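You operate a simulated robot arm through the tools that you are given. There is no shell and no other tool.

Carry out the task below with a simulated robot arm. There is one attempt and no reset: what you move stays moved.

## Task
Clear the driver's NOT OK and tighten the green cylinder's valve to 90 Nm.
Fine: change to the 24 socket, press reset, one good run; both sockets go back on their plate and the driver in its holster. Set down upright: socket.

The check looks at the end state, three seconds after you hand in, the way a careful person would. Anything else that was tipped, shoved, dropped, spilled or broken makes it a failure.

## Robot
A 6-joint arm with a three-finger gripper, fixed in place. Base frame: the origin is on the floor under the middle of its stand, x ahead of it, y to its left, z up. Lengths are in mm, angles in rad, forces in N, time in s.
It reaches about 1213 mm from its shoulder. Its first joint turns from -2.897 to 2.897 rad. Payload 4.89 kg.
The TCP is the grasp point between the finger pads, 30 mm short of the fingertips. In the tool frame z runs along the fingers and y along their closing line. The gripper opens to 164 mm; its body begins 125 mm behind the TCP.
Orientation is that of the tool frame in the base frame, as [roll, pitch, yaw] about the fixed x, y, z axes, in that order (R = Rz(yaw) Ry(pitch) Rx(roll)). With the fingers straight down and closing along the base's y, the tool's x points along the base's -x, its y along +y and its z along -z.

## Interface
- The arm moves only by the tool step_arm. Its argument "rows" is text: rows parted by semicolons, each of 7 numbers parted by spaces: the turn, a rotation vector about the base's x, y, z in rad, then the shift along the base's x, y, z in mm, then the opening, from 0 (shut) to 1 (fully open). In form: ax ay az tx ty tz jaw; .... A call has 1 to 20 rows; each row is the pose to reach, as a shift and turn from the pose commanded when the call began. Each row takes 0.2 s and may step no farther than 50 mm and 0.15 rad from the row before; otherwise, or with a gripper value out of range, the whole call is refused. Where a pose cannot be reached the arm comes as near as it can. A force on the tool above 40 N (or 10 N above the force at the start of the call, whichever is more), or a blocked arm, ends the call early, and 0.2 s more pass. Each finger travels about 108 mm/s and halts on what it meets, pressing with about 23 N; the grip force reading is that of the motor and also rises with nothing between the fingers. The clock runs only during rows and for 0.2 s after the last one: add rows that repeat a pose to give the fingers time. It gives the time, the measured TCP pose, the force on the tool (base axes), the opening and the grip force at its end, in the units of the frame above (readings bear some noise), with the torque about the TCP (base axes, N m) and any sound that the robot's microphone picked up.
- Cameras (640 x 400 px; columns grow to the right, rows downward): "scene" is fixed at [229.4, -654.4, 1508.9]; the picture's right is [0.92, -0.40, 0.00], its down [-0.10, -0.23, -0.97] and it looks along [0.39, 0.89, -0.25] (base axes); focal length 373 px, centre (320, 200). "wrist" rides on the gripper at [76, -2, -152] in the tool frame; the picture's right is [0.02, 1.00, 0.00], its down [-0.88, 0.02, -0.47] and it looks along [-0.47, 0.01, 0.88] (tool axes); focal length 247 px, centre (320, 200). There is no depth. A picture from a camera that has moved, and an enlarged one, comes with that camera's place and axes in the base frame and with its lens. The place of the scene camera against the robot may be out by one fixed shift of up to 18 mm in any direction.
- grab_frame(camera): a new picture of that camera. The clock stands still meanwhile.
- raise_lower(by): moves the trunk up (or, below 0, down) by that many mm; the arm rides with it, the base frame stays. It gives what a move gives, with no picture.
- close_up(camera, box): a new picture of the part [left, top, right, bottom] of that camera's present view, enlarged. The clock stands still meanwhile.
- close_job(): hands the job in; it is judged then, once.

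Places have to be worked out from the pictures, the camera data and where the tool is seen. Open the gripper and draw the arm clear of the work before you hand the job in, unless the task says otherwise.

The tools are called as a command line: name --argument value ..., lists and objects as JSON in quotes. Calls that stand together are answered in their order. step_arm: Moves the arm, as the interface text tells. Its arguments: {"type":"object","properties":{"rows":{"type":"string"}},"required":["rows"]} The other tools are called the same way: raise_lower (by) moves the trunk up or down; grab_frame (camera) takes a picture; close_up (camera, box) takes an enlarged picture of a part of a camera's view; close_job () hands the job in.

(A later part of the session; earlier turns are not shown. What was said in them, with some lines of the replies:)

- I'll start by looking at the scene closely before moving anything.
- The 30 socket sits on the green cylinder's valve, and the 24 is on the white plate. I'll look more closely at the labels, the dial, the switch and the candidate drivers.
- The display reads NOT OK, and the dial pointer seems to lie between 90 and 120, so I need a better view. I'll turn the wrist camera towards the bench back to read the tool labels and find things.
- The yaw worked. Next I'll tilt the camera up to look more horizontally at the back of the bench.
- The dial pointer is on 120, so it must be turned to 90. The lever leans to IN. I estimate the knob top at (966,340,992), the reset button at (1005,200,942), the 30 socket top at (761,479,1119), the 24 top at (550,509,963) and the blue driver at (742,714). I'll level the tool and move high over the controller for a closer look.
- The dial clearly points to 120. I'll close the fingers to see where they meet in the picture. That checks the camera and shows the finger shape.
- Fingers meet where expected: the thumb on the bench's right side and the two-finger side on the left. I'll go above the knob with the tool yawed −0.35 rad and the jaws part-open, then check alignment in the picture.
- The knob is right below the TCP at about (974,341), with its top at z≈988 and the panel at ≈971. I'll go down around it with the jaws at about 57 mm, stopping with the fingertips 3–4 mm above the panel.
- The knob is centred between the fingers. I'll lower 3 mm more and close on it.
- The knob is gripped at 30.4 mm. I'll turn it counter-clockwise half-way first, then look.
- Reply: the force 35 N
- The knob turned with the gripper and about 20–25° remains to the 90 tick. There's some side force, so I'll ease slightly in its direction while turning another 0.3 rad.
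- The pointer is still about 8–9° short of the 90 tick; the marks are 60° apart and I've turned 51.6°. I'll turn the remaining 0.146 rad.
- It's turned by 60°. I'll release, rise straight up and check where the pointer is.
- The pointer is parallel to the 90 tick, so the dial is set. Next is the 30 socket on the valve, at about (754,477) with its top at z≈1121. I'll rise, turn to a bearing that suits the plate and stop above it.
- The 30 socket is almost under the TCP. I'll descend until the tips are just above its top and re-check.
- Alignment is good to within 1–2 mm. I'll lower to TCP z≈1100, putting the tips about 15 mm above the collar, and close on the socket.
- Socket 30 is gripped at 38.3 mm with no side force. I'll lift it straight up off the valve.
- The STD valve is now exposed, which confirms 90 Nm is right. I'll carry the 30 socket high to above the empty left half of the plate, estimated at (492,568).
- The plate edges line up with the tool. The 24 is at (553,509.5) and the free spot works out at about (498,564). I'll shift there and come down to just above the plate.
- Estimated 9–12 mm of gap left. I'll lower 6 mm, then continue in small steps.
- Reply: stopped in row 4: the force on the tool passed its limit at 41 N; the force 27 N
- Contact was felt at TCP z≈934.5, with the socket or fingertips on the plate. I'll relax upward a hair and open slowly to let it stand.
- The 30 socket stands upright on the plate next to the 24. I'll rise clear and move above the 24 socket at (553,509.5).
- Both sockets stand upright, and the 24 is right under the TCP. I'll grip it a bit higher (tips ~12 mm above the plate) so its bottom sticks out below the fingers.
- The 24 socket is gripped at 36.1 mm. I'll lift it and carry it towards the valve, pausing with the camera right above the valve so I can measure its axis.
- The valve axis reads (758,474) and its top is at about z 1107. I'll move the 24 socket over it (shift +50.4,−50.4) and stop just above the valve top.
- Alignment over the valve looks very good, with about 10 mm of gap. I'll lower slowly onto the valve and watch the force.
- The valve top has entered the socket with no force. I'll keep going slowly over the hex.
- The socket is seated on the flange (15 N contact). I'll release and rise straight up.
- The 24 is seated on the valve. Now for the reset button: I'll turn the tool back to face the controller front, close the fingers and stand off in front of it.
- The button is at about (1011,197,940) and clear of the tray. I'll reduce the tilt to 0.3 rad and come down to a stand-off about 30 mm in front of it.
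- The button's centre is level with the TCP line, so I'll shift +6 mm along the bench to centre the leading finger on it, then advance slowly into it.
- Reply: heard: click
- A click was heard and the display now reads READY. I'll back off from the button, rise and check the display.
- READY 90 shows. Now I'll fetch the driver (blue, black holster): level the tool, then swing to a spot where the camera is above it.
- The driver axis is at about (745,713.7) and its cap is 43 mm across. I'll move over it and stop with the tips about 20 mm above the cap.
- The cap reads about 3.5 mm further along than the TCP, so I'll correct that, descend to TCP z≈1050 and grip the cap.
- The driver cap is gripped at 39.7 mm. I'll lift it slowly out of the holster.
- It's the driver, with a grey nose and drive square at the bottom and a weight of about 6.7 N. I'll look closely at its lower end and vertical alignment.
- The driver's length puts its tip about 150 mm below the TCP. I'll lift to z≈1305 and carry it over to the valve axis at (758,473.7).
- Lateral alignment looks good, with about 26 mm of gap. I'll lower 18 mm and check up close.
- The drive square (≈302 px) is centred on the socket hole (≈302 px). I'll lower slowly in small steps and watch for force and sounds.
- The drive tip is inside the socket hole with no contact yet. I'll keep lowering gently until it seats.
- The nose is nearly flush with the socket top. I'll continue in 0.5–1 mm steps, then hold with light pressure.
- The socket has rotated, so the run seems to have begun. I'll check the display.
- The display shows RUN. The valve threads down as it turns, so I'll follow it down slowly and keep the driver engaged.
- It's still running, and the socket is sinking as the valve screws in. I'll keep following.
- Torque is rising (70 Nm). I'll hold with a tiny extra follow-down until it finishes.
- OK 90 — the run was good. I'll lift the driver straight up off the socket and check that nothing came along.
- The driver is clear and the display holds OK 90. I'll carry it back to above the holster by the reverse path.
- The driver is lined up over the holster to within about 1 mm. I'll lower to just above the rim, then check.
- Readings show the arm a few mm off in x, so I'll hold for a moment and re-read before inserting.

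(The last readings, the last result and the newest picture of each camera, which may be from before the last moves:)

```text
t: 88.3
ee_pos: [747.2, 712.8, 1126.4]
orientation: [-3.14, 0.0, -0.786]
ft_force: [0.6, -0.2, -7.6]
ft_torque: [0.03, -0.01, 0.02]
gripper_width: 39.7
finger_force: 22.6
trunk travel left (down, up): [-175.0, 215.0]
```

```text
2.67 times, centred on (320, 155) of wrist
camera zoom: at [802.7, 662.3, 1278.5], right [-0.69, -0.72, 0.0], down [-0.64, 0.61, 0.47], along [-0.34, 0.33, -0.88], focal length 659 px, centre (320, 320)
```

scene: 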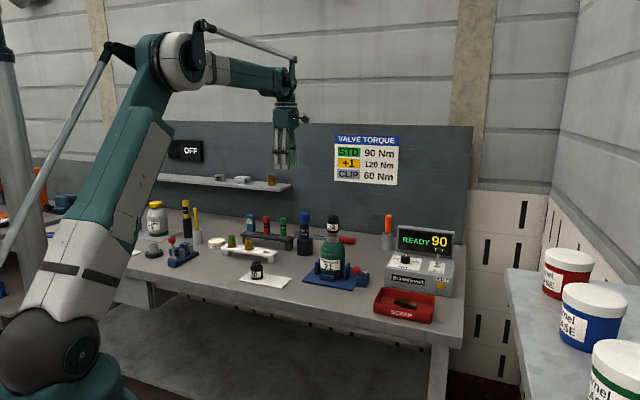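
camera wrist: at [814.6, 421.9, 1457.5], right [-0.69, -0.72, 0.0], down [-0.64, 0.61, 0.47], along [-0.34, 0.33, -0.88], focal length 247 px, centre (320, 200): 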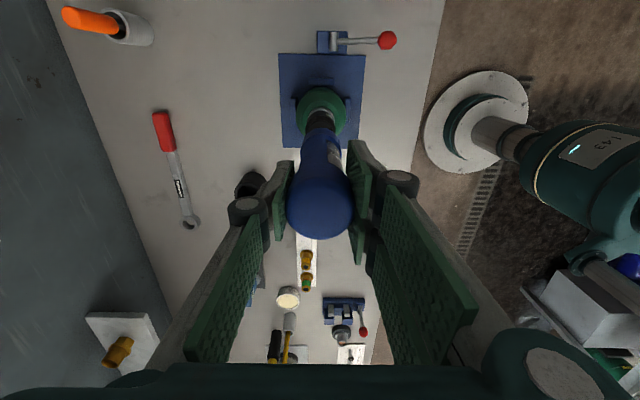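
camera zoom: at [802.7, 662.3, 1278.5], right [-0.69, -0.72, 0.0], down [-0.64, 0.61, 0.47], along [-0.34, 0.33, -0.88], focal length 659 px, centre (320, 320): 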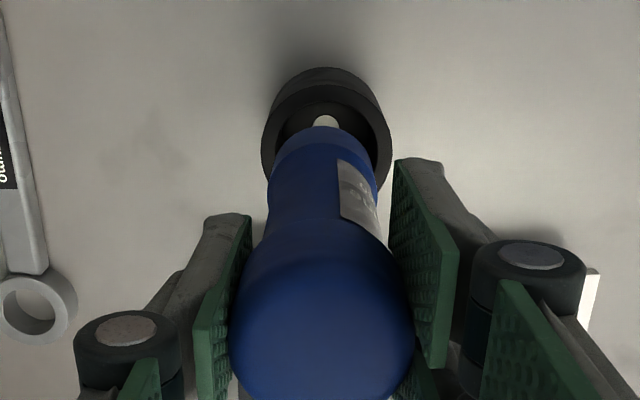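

step_arm --rows "0 0 0 -1.4 -0.2 0 0.1; 0 0 0 -2.8 -0.4 0 0.1; 0 0 0 -2.8 -0.4 -5 0.1; 0 0 0 -2.8 -0.4 -5 0.1"

close_up --camera "scene" --box '[280, 200, 340, 260]'

close_up --camera "wrist" --box '[270, 80, 370, 230]'

```text
t: 89.3
ee_pos: [742.6, 713.2, 1121.3]
orientation: [-3.141, 0.001, -0.787]
ft_force: [0.1, 0.6, -6.9]
ft_torque: [0.01, -0.02, 0.03]
gripper_width: 39.5
finger_force: 22.9
trunk travel left (down, up): [-175.0, 215.0]
```

```text
6.67 times, centred on (310, 230) of scene
camera zoom: at [229.4, -654.4, 1508.9], right [0.92, -0.4, 0.0], down [-0.1, -0.23, -0.97], along [0.39, 0.89, -0.25], focal length 2484 px, centre (387, 0)
```

zoom: 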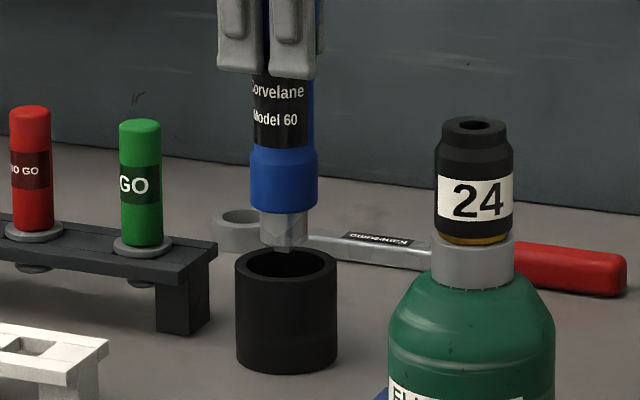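

```text
2.67 times, centred on (320, 155) of wrist
camera zoom: at [798.4, 661.3, 1273.4], right [-0.69, -0.72, 0.0], down [-0.64, 0.61, 0.47], along [-0.34, 0.33, -0.88], focal length 659 px, centre (320, 320)
```

zoom: 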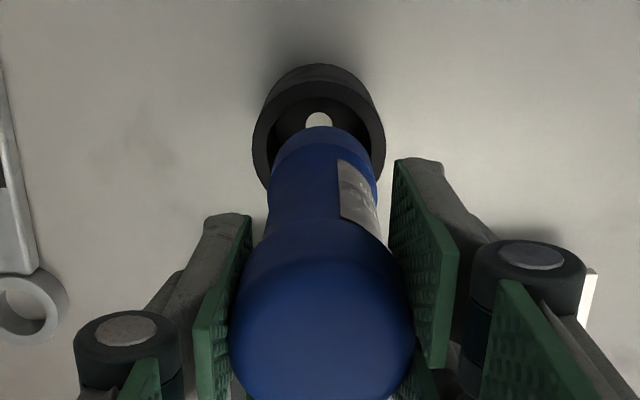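

step_arm --rows "0 0 0 1 -0.2 0 0.1; 0 0 0 2 -0.4 0 0.1; 0 0 0 2 -0.4 0 0.1"

close_up --camera "scene" --box '[280, 200, 340, 260]'

close_up --camera "wrist" --box '[270, 80, 370, 230]'

```text
t: 90.1
ee_pos: [744.4, 712.3, 1120.5]
orientation: [3.14, 0.002, -0.784]
ft_force: [0.3, 0.5, -8.5]
ft_torque: [0.03, -0.01, 0.02]
gripper_width: 39.9
finger_force: 22.5
trunk travel left (down, up): [-175.0, 215.0]
```

```text
6.67 times, centred on (310, 230) of scene
camera zoom: at [229.4, -654.4, 1508.9], right [0.92, -0.4, 0.0], down [-0.1, -0.23, -0.97], along [0.39, 0.89, -0.25], focal length 2484 px, centre (387, 0)
```

zoom: 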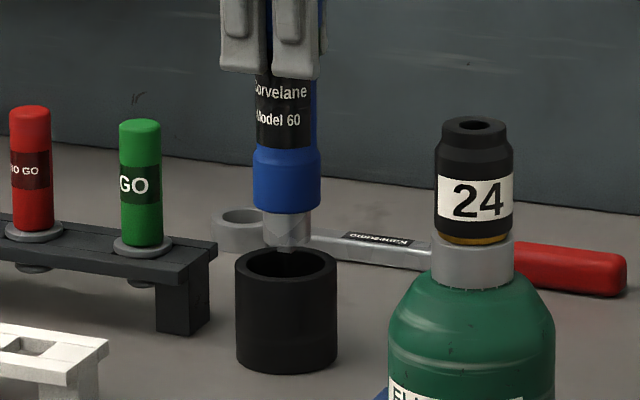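

```text
2.67 times, centred on (320, 155) of wrist
camera zoom: at [800.2, 660.9, 1273.2], right [-0.69, -0.72, 0.0], down [-0.64, 0.61, 0.47], along [-0.34, 0.33, -0.88], focal length 659 px, centre (320, 320)
```

zoom: 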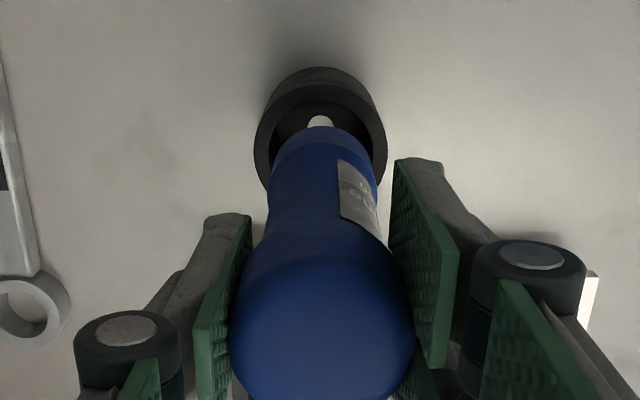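

It's centred now in both views. I'll lower the driver into the holster, slowing near the bottom.

step_arm --rows "0 0 0 0 0 -8 0.1; 0 0 0 0 0 -16 0.1; 0 0 0 0 0 -24 0.1; 0 0 0 0 0 -32 0.1; 0 0 0 0 0 -40 0.1; 0 0 0 0 0 -48 0.1; 0 0 0 0 0 -54 0.1; 0 0 0 0 0 -60 0.1; 0 0 0 0 0 -60 0.1"

close_up --camera "scene" --box '[280, 200, 340, 260]'

```text
t: 92.1
ee_pos: [743.5, 713.0, 1061.1]
orientation: [-3.14, 0.0, -0.785]
ft_force: [0.5, 0.1, -7.5]
ft_torque: [-0.02, -0.03, 0.0]
gripper_width: 39.6
finger_force: 23.5
trunk travel left (down, up): [-175.0, 215.0]
```

```text
6.67 times, centred on (310, 230) of scene
camera zoom: at [229.4, -654.4, 1508.9], right [0.92, -0.4, 0.0], down [-0.1, -0.23, -0.97], along [0.39, 0.89, -0.25], focal length 2484 px, centre (387, 0)
```

zoom: 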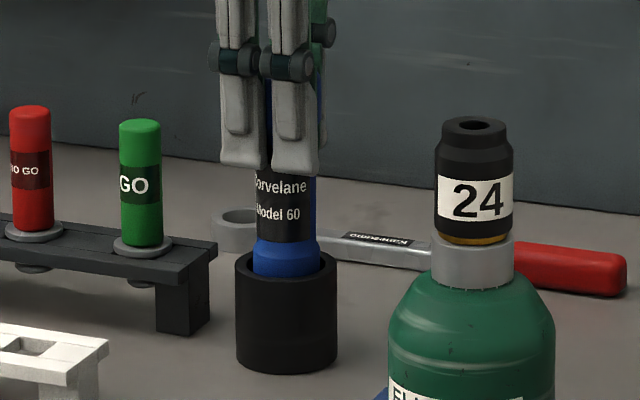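

step_arm --rows "0 0 0 0 0 -3 0.1; 0 0 0 0 0 -6 0.1; 0 0 0 0 0 -8 0.1; 0 0 0 0 0 -9.5 0.1; 0 0 0 0 0 -11 0.1; 0 0 0 0 0 -11 0.1"

close_up --camera "scene" --box '[280, 200, 340, 260]'

```text
t: 93.5
ee_pos: [744.7, 713.4, 1051.1]
orientation: [3.14, 0.002, -0.786]
ft_force: [0.1, 0.7, -5.1]
ft_torque: [0.11, -0.06, -0.02]
gripper_width: 39.7
finger_force: 22.8
trunk travel left (down, up): [-175.0, 215.0]
```

```text
6.67 times, centred on (310, 230) of scene
camera zoom: at [229.4, -654.4, 1508.9], right [0.92, -0.4, 0.0], down [-0.1, -0.23, -0.97], along [0.39, 0.89, -0.25], focal length 2484 px, centre (387, 0)
```

zoom: 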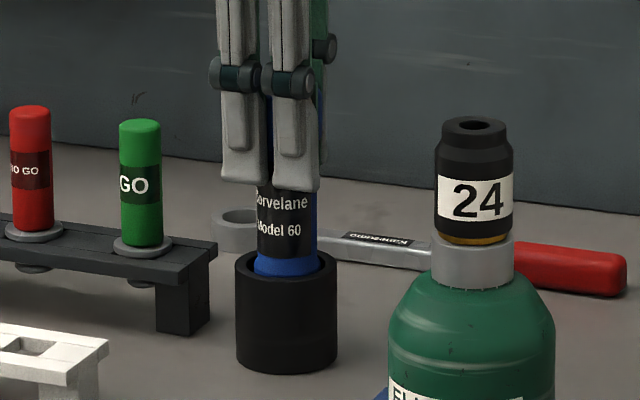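

It's touching down (load on the wrist dropping) and the label height matches the original. I'll settle 1 mm more, then open and withdraw upward.

step_arm --rows "0 0 0 0 0 -0.7 0.1; 0 0 0 0 0 -0.7 0.2; 0 0 0 0 0 -0.7 0.28; 0 0 0 0 0 -0.7 0.36; 0 0 0 0 0 -0.7 0.44; 0 0 0 0 0 -0.7 0.48; 0 0 0 0 0 -0.7 0.48"

close_up --camera "scene" --box '[280, 200, 340, 260]'

grab_frame --camera "wrist"

```text
t: 95.1
ee_pos: [744.4, 713.1, 1050.6]
orientation: [3.141, 0.0, -0.785]
ft_force: [0.1, 0.5, 0.4]
ft_torque: [-0.02, -0.01, 0.04]
gripper_width: 78.8
finger_force: 0.1
trunk travel left (down, up): [-175.0, 215.0]
```

```text
6.67 times, centred on (310, 230) of scene
camera zoom: at [229.4, -654.4, 1508.9], right [0.92, -0.4, 0.0], down [-0.1, -0.23, -0.97], along [0.39, 0.89, -0.25], focal length 2484 px, centre (387, 0)
```

zoom: 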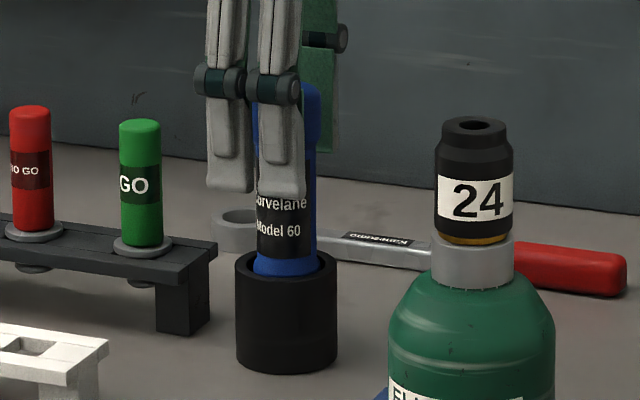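

```text
taken
camera wrist: at [799.3, 661.1, 1202.4], right [-0.69, -0.72, 0.0], down [-0.64, 0.61, 0.47], along [-0.34, 0.33, -0.88], focal length 247 px, centre (320, 200)
```

wrist: 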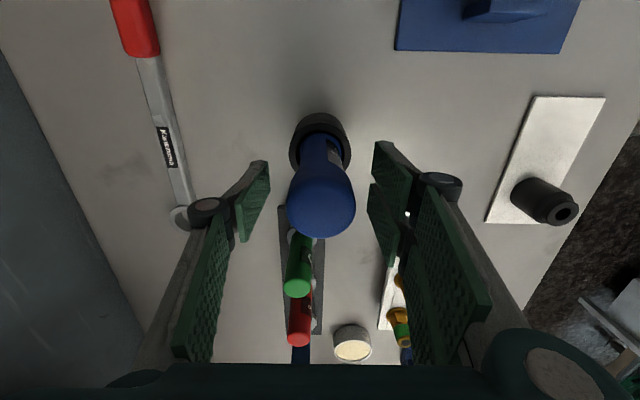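

The driver stands in its holster. I'll rise clear and go back to the 24 socket on the valve.

step_arm --rows "0 0 0 0 0 25 0.48; 0 0 0 0 0 60 0.48; 0 0 0 0 0 100 0.48; 0 0 0 0 0 145 0.48; 0 0 0 0 0 180 0.45; 0 0 0 2 -35 180 0.45; 0 0 0 4 -70 180 0.45; 0 0 0 6 -105 180 0.45; 0 0 0 8 -140 180 0.45; 0 0 0 10 -175 180 0.45; 0 0 0 12 -210 180 0.45; 0 0 0 13.8 -239.2 180 0.45; 0 0 0 13.8 -239.2 150 0.45; 0 0 0 13.8 -239.2 120 0.45; 0 0 0 13.8 -239.2 120 0.45"

grab_frame --camera "wrist"

grab_frame --camera "scene"

```text
t: 98.3
ee_pos: [758.1, 472.5, 1169.7]
orientation: [-3.141, 0.001, -0.785]
ft_force: [0.5, 0.2, 0.3]
ft_torque: [0.0, 0.11, -0.01]
gripper_width: 74.0
finger_force: 0.0
trunk travel left (down, up): [-175.0, 215.0]
```

```text
taken
camera wrist: at [813.6, 421.5, 1321.9], right [-0.69, -0.72, 0.0], down [-0.64, 0.61, 0.47], along [-0.34, 0.33, -0.88], focal length 247 px, centre (320, 200)
```

wrist: 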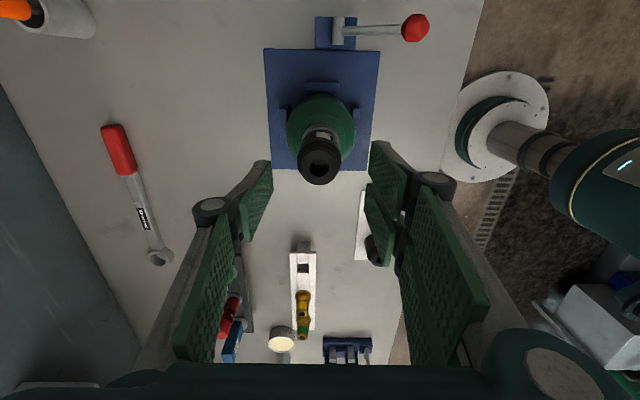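

```text
taken
```

scene: 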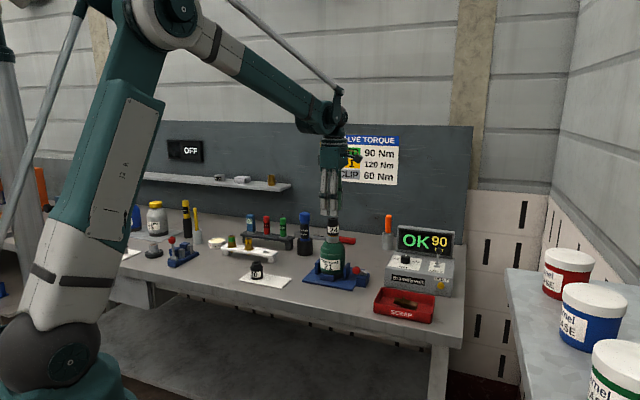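

The 24 socket is right below the TCP. I'll descend to TCP z≈1098 and grip it.

step_arm --rows "0 0 0 0 0 -25 0.45; 0 0 0 0 0 -48 0.45; 0 0 0 0 0 -64 0.45; 0 0 0 0 0 -72 0.45; 0 0 0 0 0 -72 0.45; 0 0 0 0 0 -72 0.32; 0 0 0 0 0 -72 0.22; 0 0 0 0 0 -72 0.12; 0 0 0 0 0 -72 0.1"

close_up --camera "scene" --box '[305, 190, 365, 250]'

grab_frame --camera "wrist"

```text
t: 100.3
ee_pos: [757.3, 472.9, 1098.5]
orientation: [-3.14, 0.001, -0.785]
ft_force: [0.3, 1.5, 0.8]
ft_torque: [0.05, -0.03, 0.02]
gripper_width: 38.9
finger_force: 22.7
trunk travel left (down, up): [-175.0, 215.0]
```

```text
6.67 times, centred on (335, 220) of scene
camera zoom: at [229.4, -654.4, 1508.9], right [0.92, -0.4, 0.0], down [-0.1, -0.23, -0.97], along [0.39, 0.89, -0.25], focal length 2484 px, centre (220, 67)
```

zoom: 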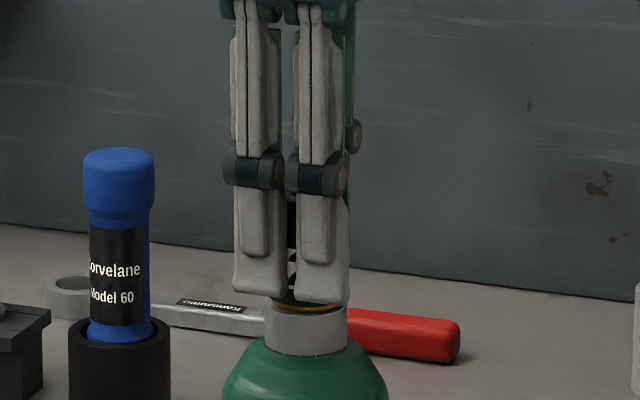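

```text
taken
camera wrist: at [812.6, 420.9, 1250.4], right [-0.69, -0.72, 0.0], down [-0.64, 0.61, 0.47], along [-0.34, 0.33, -0.88], focal length 247 px, centre (320, 200)
```

wrist: 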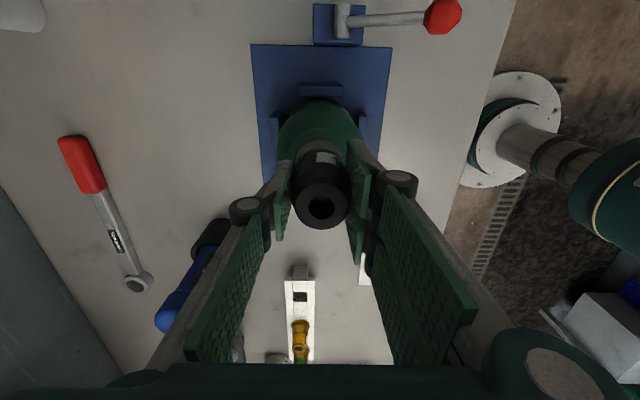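

Gripped. I'll lift the socket straight up off the valve and check it's free.

step_arm --rows "0 0 0 0 0 0 0.08; 0 0 0 0 0 4 0.08; 0 0 0 0 0 12 0.08; 0 0 0 0 0 24 0.08; 0 0 0 0 0 40 0.08; 0 0 0 0 0 60 0.08; 0 0 0 0 0 85 0.08; 0 0 0 0 0 110 0.08; 0 0 0 0 0 110 0.08"

close_up --camera "scene" --box '[290, 160, 380, 290]'

close_up --camera "wrist" --box '[260, 100, 380, 260]'

```text
t: 102.3
ee_pos: [756.4, 473.5, 1207.8]
orientation: [3.141, 0.001, -0.785]
ft_force: [0.2, 0.0, -0.7]
ft_torque: [0.03, -0.03, 0.03]
gripper_width: 38.6
finger_force: 23.1
trunk travel left (down, up): [-175.0, 215.0]
```

```text
3.08 times, centred on (335, 225) of scene
camera zoom: at [229.4, -654.4, 1508.9], right [0.92, -0.4, 0.0], down [-0.1, -0.23, -0.97], along [0.39, 0.89, -0.25], focal length 1146 px, centre (274, 123)
```

zoom: 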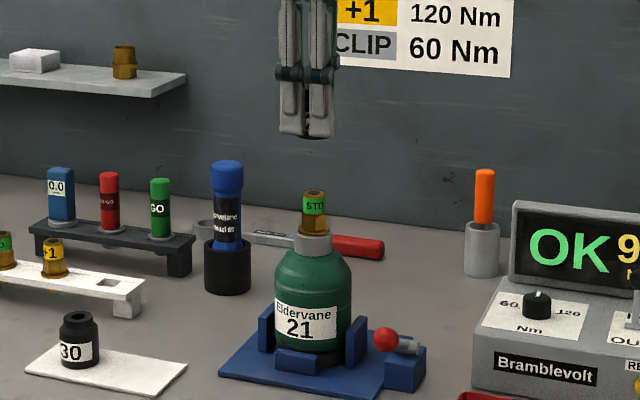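

```text
2.50 times, centred on (320, 180) of wrist
camera zoom: at [812.6, 421.9, 1360.4], right [-0.69, -0.72, 0.0], down [-0.64, 0.61, 0.47], along [-0.34, 0.33, -0.88], focal length 617 px, centre (320, 250)
```

zoom: 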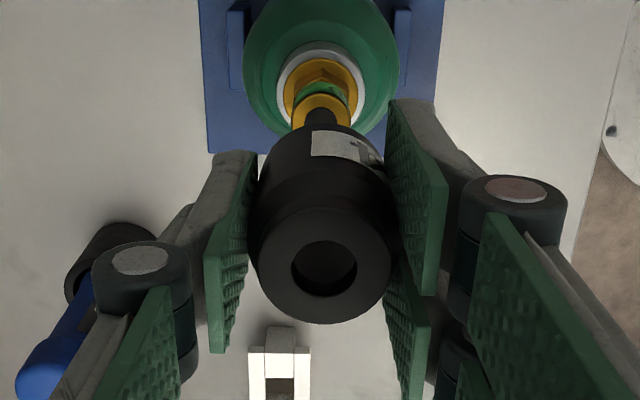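

The socket is free and the valve is fully seated. I'll carry the 24 to its old place on the plate, around (552.5,509.7).

step_arm --rows "0 0 0 -35 6 0 0.08; 0 0 0 -75 13 0 0.08; 0 0 0 -115 20.5 0 0.08; 0 0 0 -155 27.5 0 0.08; 0 0 0 -190 34 0 0.08; 0 0 0 -204.5 36.5 0 0.08; 0 0 0 -204.5 36.5 -45 0.08; 0 0 0 -204.5 36.5 -90 0.08; 0 0 0 -204.5 36.5 -135 0.08; 0 0 0 -204.5 36.5 -175 0.08; 0 0 0 -204.5 36.5 -205 0.08; 0 0 0 -204.5 36.5 -205 0.08; 0 0 0 -204.5 36.5 -205 0.08"

grab_frame --camera "wrist"

close_up --camera "scene" --box '[235, 220, 305, 300]'

```text
t: 105.1
ee_pos: [554.0, 509.5, 1003.4]
orientation: [3.141, 0.0, -0.787]
ft_force: [0.9, -0.2, -2.0]
ft_torque: [-0.03, -0.01, -0.05]
gripper_width: 38.6
finger_force: 22.6
trunk travel left (down, up): [-175.0, 215.0]
```

```text
taken
camera wrist: at [609.8, 457.3, 1155.5], right [-0.69, -0.72, 0.0], down [-0.64, 0.61, 0.47], along [-0.34, 0.33, -0.88], focal length 247 px, centre (320, 200)
```

wrist: 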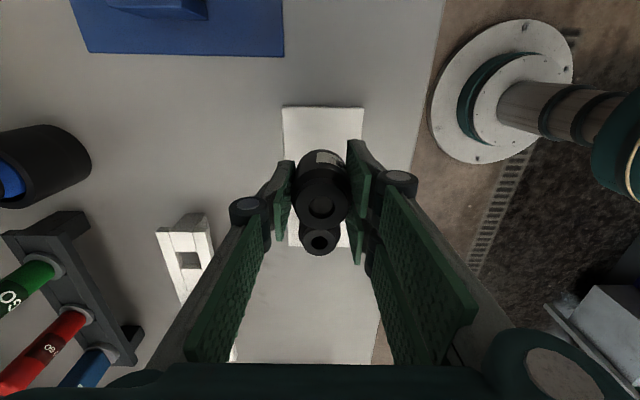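

```text
5.00 times, centred on (270, 260) of scene
camera zoom: at [229.4, -654.4, 1508.9], right [0.92, -0.4, 0.0], down [-0.1, -0.23, -0.97], along [0.39, 0.89, -0.25], focal length 1863 px, centre (570, -100)
```

zoom: 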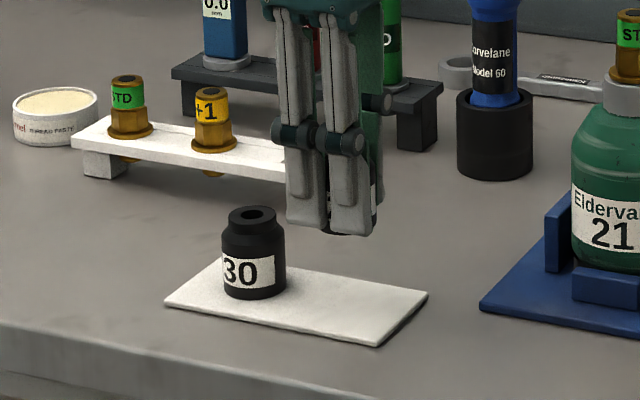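

The position looks right over the plate's right half. I'll lower to about 5 mm above contact and check.

step_arm --rows "0 0 0 -0.5 0 -20 0.08; 0 0 0 -0.5 0 -38 0.08; 0 0 0 -0.5 0 -50 0.08; 0 0 0 -0.5 0 -55 0.08; 0 0 0 -0.5 0 -55 0.08"

close_up --camera "scene" --box '[240, 240, 300, 290]'

```text
t: 106.3
ee_pos: [552.6, 508.8, 947.6]
orientation: [-3.141, -0.001, -0.787]
ft_force: [0.4, 0.4, -0.8]
ft_torque: [-0.03, 0.01, -0.01]
gripper_width: 38.8
finger_force: 22.7
trunk travel left (down, up): [-175.0, 215.0]
```

```text
8.00 times, centred on (270, 265) of scene
camera zoom: at [229.4, -654.4, 1508.9], right [0.92, -0.4, 0.0], down [-0.1, -0.23, -0.97], along [0.39, 0.89, -0.25], focal length 2981 px, centre (720, -320)
```

zoom: 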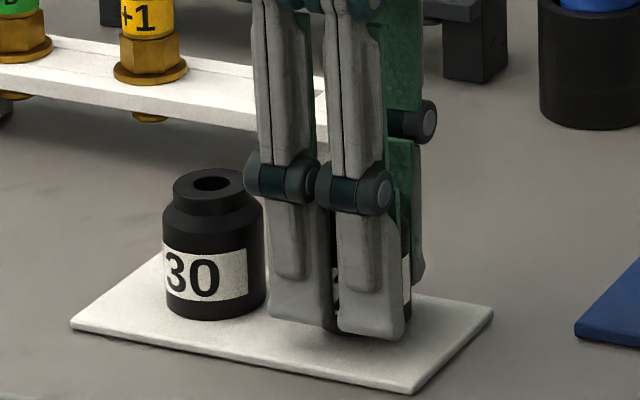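

step_arm --rows "0 0 0 0 0 -1 0.08; 0 0 0 0 0 -2 0.08; 0 0 0 0 0 -3 0.08; 0 0 0 0 0 -4 0.08; 0 0 0 0 0 -4 0.08"

close_up --camera "scene" --box '[240, 240, 300, 290]'

```text
t: 107.5
ee_pos: [553.3, 509.4, 944.0]
orientation: [3.14, -0.001, -0.786]
ft_force: [0.0, 0.1, -1.4]
ft_torque: [0.03, -0.01, 0.0]
gripper_width: 38.8
finger_force: 22.5
trunk travel left (down, up): [-175.0, 215.0]
```

```text
8.00 times, centred on (270, 265) of scene
camera zoom: at [229.4, -654.4, 1508.9], right [0.92, -0.4, 0.0], down [-0.1, -0.23, -0.97], along [0.39, 0.89, -0.25], focal length 2981 px, centre (720, -320)
```

zoom: 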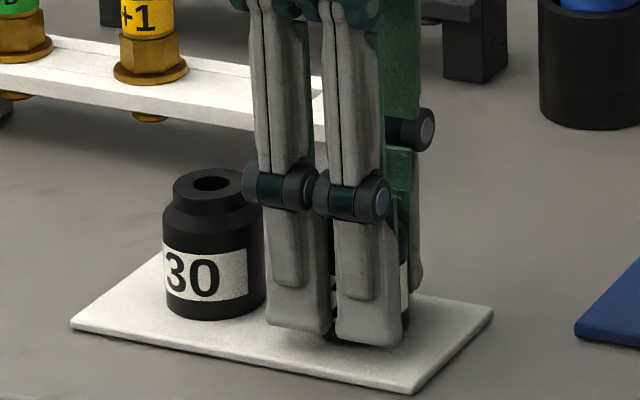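

step_arm --rows "0 0 0 0 0 -1 0.08; 0 0 0 0 0 -2 0.08; 0 0 0 0 0 -3 0.08; 0 0 0 0 0 -3 0.08"

close_up --camera "scene" --box '[240, 240, 300, 290]'

```text
t: 108.5
ee_pos: [552.2, 510.3, 940.0]
orientation: [-3.14, 0.0, -0.787]
ft_force: [-0.3, 0.1, 17.2]
ft_torque: [-0.04, 0.0, -0.04]
gripper_width: 38.8
finger_force: 23.0
trunk travel left (down, up): [-175.0, 215.0]
```

```text
8.00 times, centred on (270, 265) of scene
camera zoom: at [229.4, -654.4, 1508.9], right [0.92, -0.4, 0.0], down [-0.1, -0.23, -0.97], along [0.39, 0.89, -0.25], focal length 2981 px, centre (720, -320)
```

zoom: 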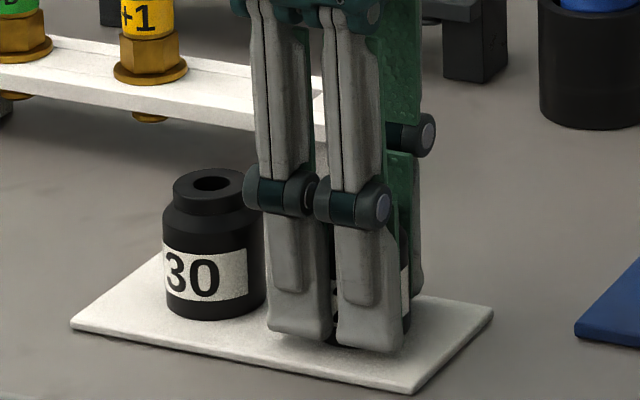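

Contact with the plate (17 N, no torque), so the socket stands flat. I'll release gently.

step_arm --rows "0 0 0 0 0 0.5 0.1; 0 0 0 0 0 0.5 0.18; 0 0 0 0 0 0.5 0.25; 0 0 0 0 0 0.5 0.32; 0 0 0 0 0 0.5 0.4; 0 0 0 0 0 0.5 0.45; 0 0 0 0 0 0.5 0.45; 0 0 0 0 0 20 0.45; 0 0 0 0 0 50 0.45; 0 0 0 0 0 90 0.45; 0 0 0 0 0 130 0.45; 0 0 0 0 0 170 0.45; 0 0 0 0 0 200 0.45"

grab_frame --camera "wrist"

grab_frame --camera "scene"

```text
t: 111.3
ee_pos: [553.0, 509.4, 1142.2]
orientation: [-3.141, 0.0, -0.785]
ft_force: [0.4, 0.8, -1.0]
ft_torque: [-0.09, 0.06, -0.04]
gripper_width: 73.9
finger_force: 0.1
trunk travel left (down, up): [-175.0, 215.0]
```

```text
taken
camera wrist: at [608.4, 458.2, 1294.5], right [-0.69, -0.72, 0.0], down [-0.64, 0.61, 0.47], along [-0.34, 0.33, -0.88], focal length 247 px, centre (320, 200)
```

wrist: 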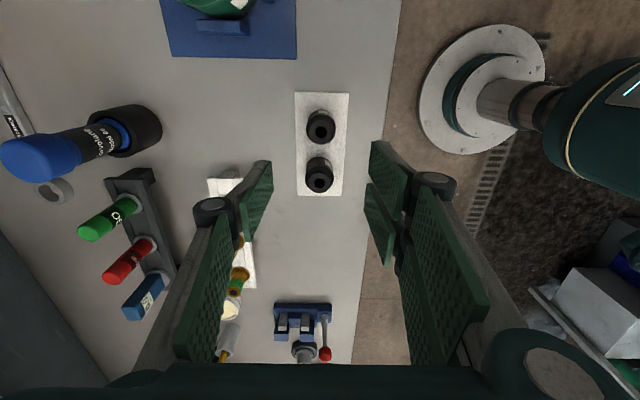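

```text
taken
```

scene: 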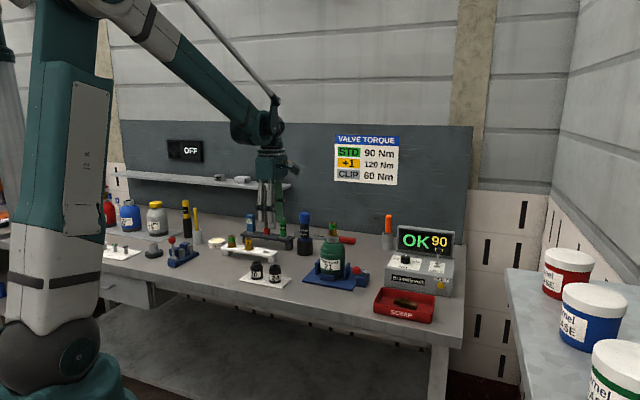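

Both sockets stand on the plate, the driver is holstered and the display shows OK 90. I'll open the gripper fully, draw the arm back to its starting area and do a last check.

step_arm --rows "0 0 0 0 0 40 0.5; 0 0 0 0 0 85 0.6; 0 0 0 0 0 130 0.8; 0 0 0 0 0 175 1; 0 0 0 -5 -20 220 1; 0 0 0 -10 -55 250 1; 0 0 0 -20 -90 265 1; 0 0 0 -35 -125 265 1; 0 0 0 -50 -160 265 1; 0 0 0 -50 -160 265 1"

close_up --camera "scene" --box '[200, 180, 360, 300]'

close_up --camera "scene" --box '[310, 200, 470, 330]'

close_up --camera "scene" --box '[40, 170, 220, 290]'

grab_frame --camera "wrist"

```text
t: 113.5
ee_pos: [503.1, 347.4, 1406.3]
orientation: [-3.139, 0.002, -0.784]
ft_force: [-0.4, -0.2, 0.2]
ft_torque: [0.11, -0.15, -0.01]
gripper_width: 164.0
finger_force: 0.1
trunk travel left (down, up): [-175.0, 215.0]
```

```text
3.33 times, centred on (280, 240) of scene
camera zoom: at [229.4, -654.4, 1508.9], right [0.92, -0.4, 0.0], down [-0.1, -0.23, -0.97], along [0.39, 0.89, -0.25], focal length 1242 px, centre (453, 67)
```

zoom: 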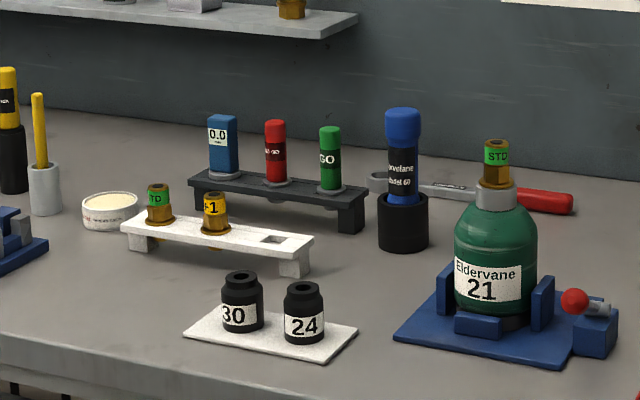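

```text
3.08 times, centred on (390, 265) of scene
camera zoom: at [229.4, -654.4, 1508.9], right [0.92, -0.4, 0.0], down [-0.1, -0.23, -0.97], along [0.39, 0.89, -0.25], focal length 1146 px, centre (105, 0)
```

zoom: 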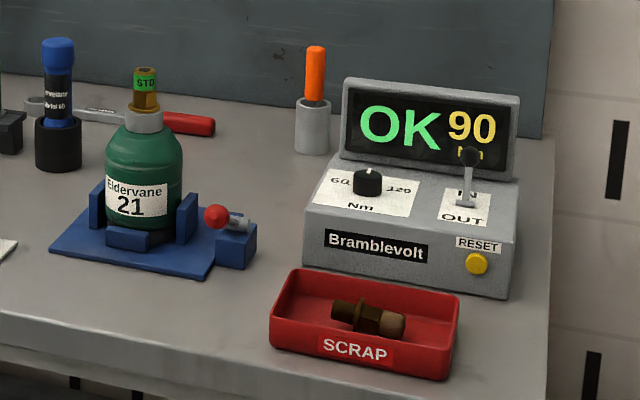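

```text
3.33 times, centred on (130, 230) of scene
camera zoom: at [229.4, -654.4, 1508.9], right [0.92, -0.4, 0.0], down [-0.1, -0.23, -0.97], along [0.39, 0.89, -0.25], focal length 1242 px, centre (953, 100)
```

zoom: 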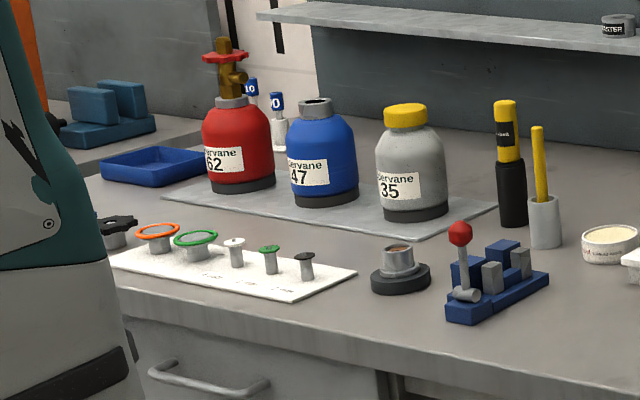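

```text
taken
camera wrist: at [559.1, 296.2, 1558.2], right [-0.69, -0.72, 0.0], down [-0.64, 0.61, 0.47], along [-0.34, 0.33, -0.88], focal length 247 px, centre (320, 200)
```

wrist: 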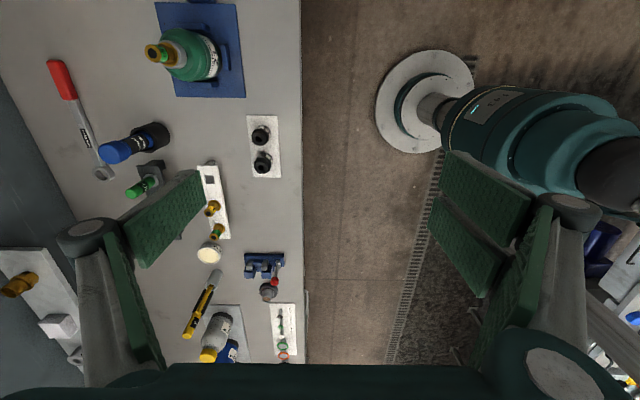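

The final pictures show OK 90 on the display, the valve seated, and sockets 30 and 24 upright on their plate. The driver is in its holster, nothing else has moved, and the arm is clear with the gripper open. I'm handing in the job.

close_job

```text
The job is handed in.
```

The driver's NOT OK is cleared and the green cylinder's valve is tightened to 90 Nm. The display read OK 90 at the end of a single run.

- **Dial:** it was set to 120 Nm, so I turned it back to 90 before starting. The valve is marked STD, which matches 90 Nm on the chart.
- **Sockets:** I swapped the 30 for the 24 on the valve. Both now stand upright on their plate.
- **Reset and run:** pressing reset gave READY 90, and the run finished straight after at 90.
- **Driver:** it is back in its holster, at the same height as before.

The last pictures show nothing else tipped or moved. The gripper is open and the arm is clear of the bench. The job is handed in, but no verdict has come back.
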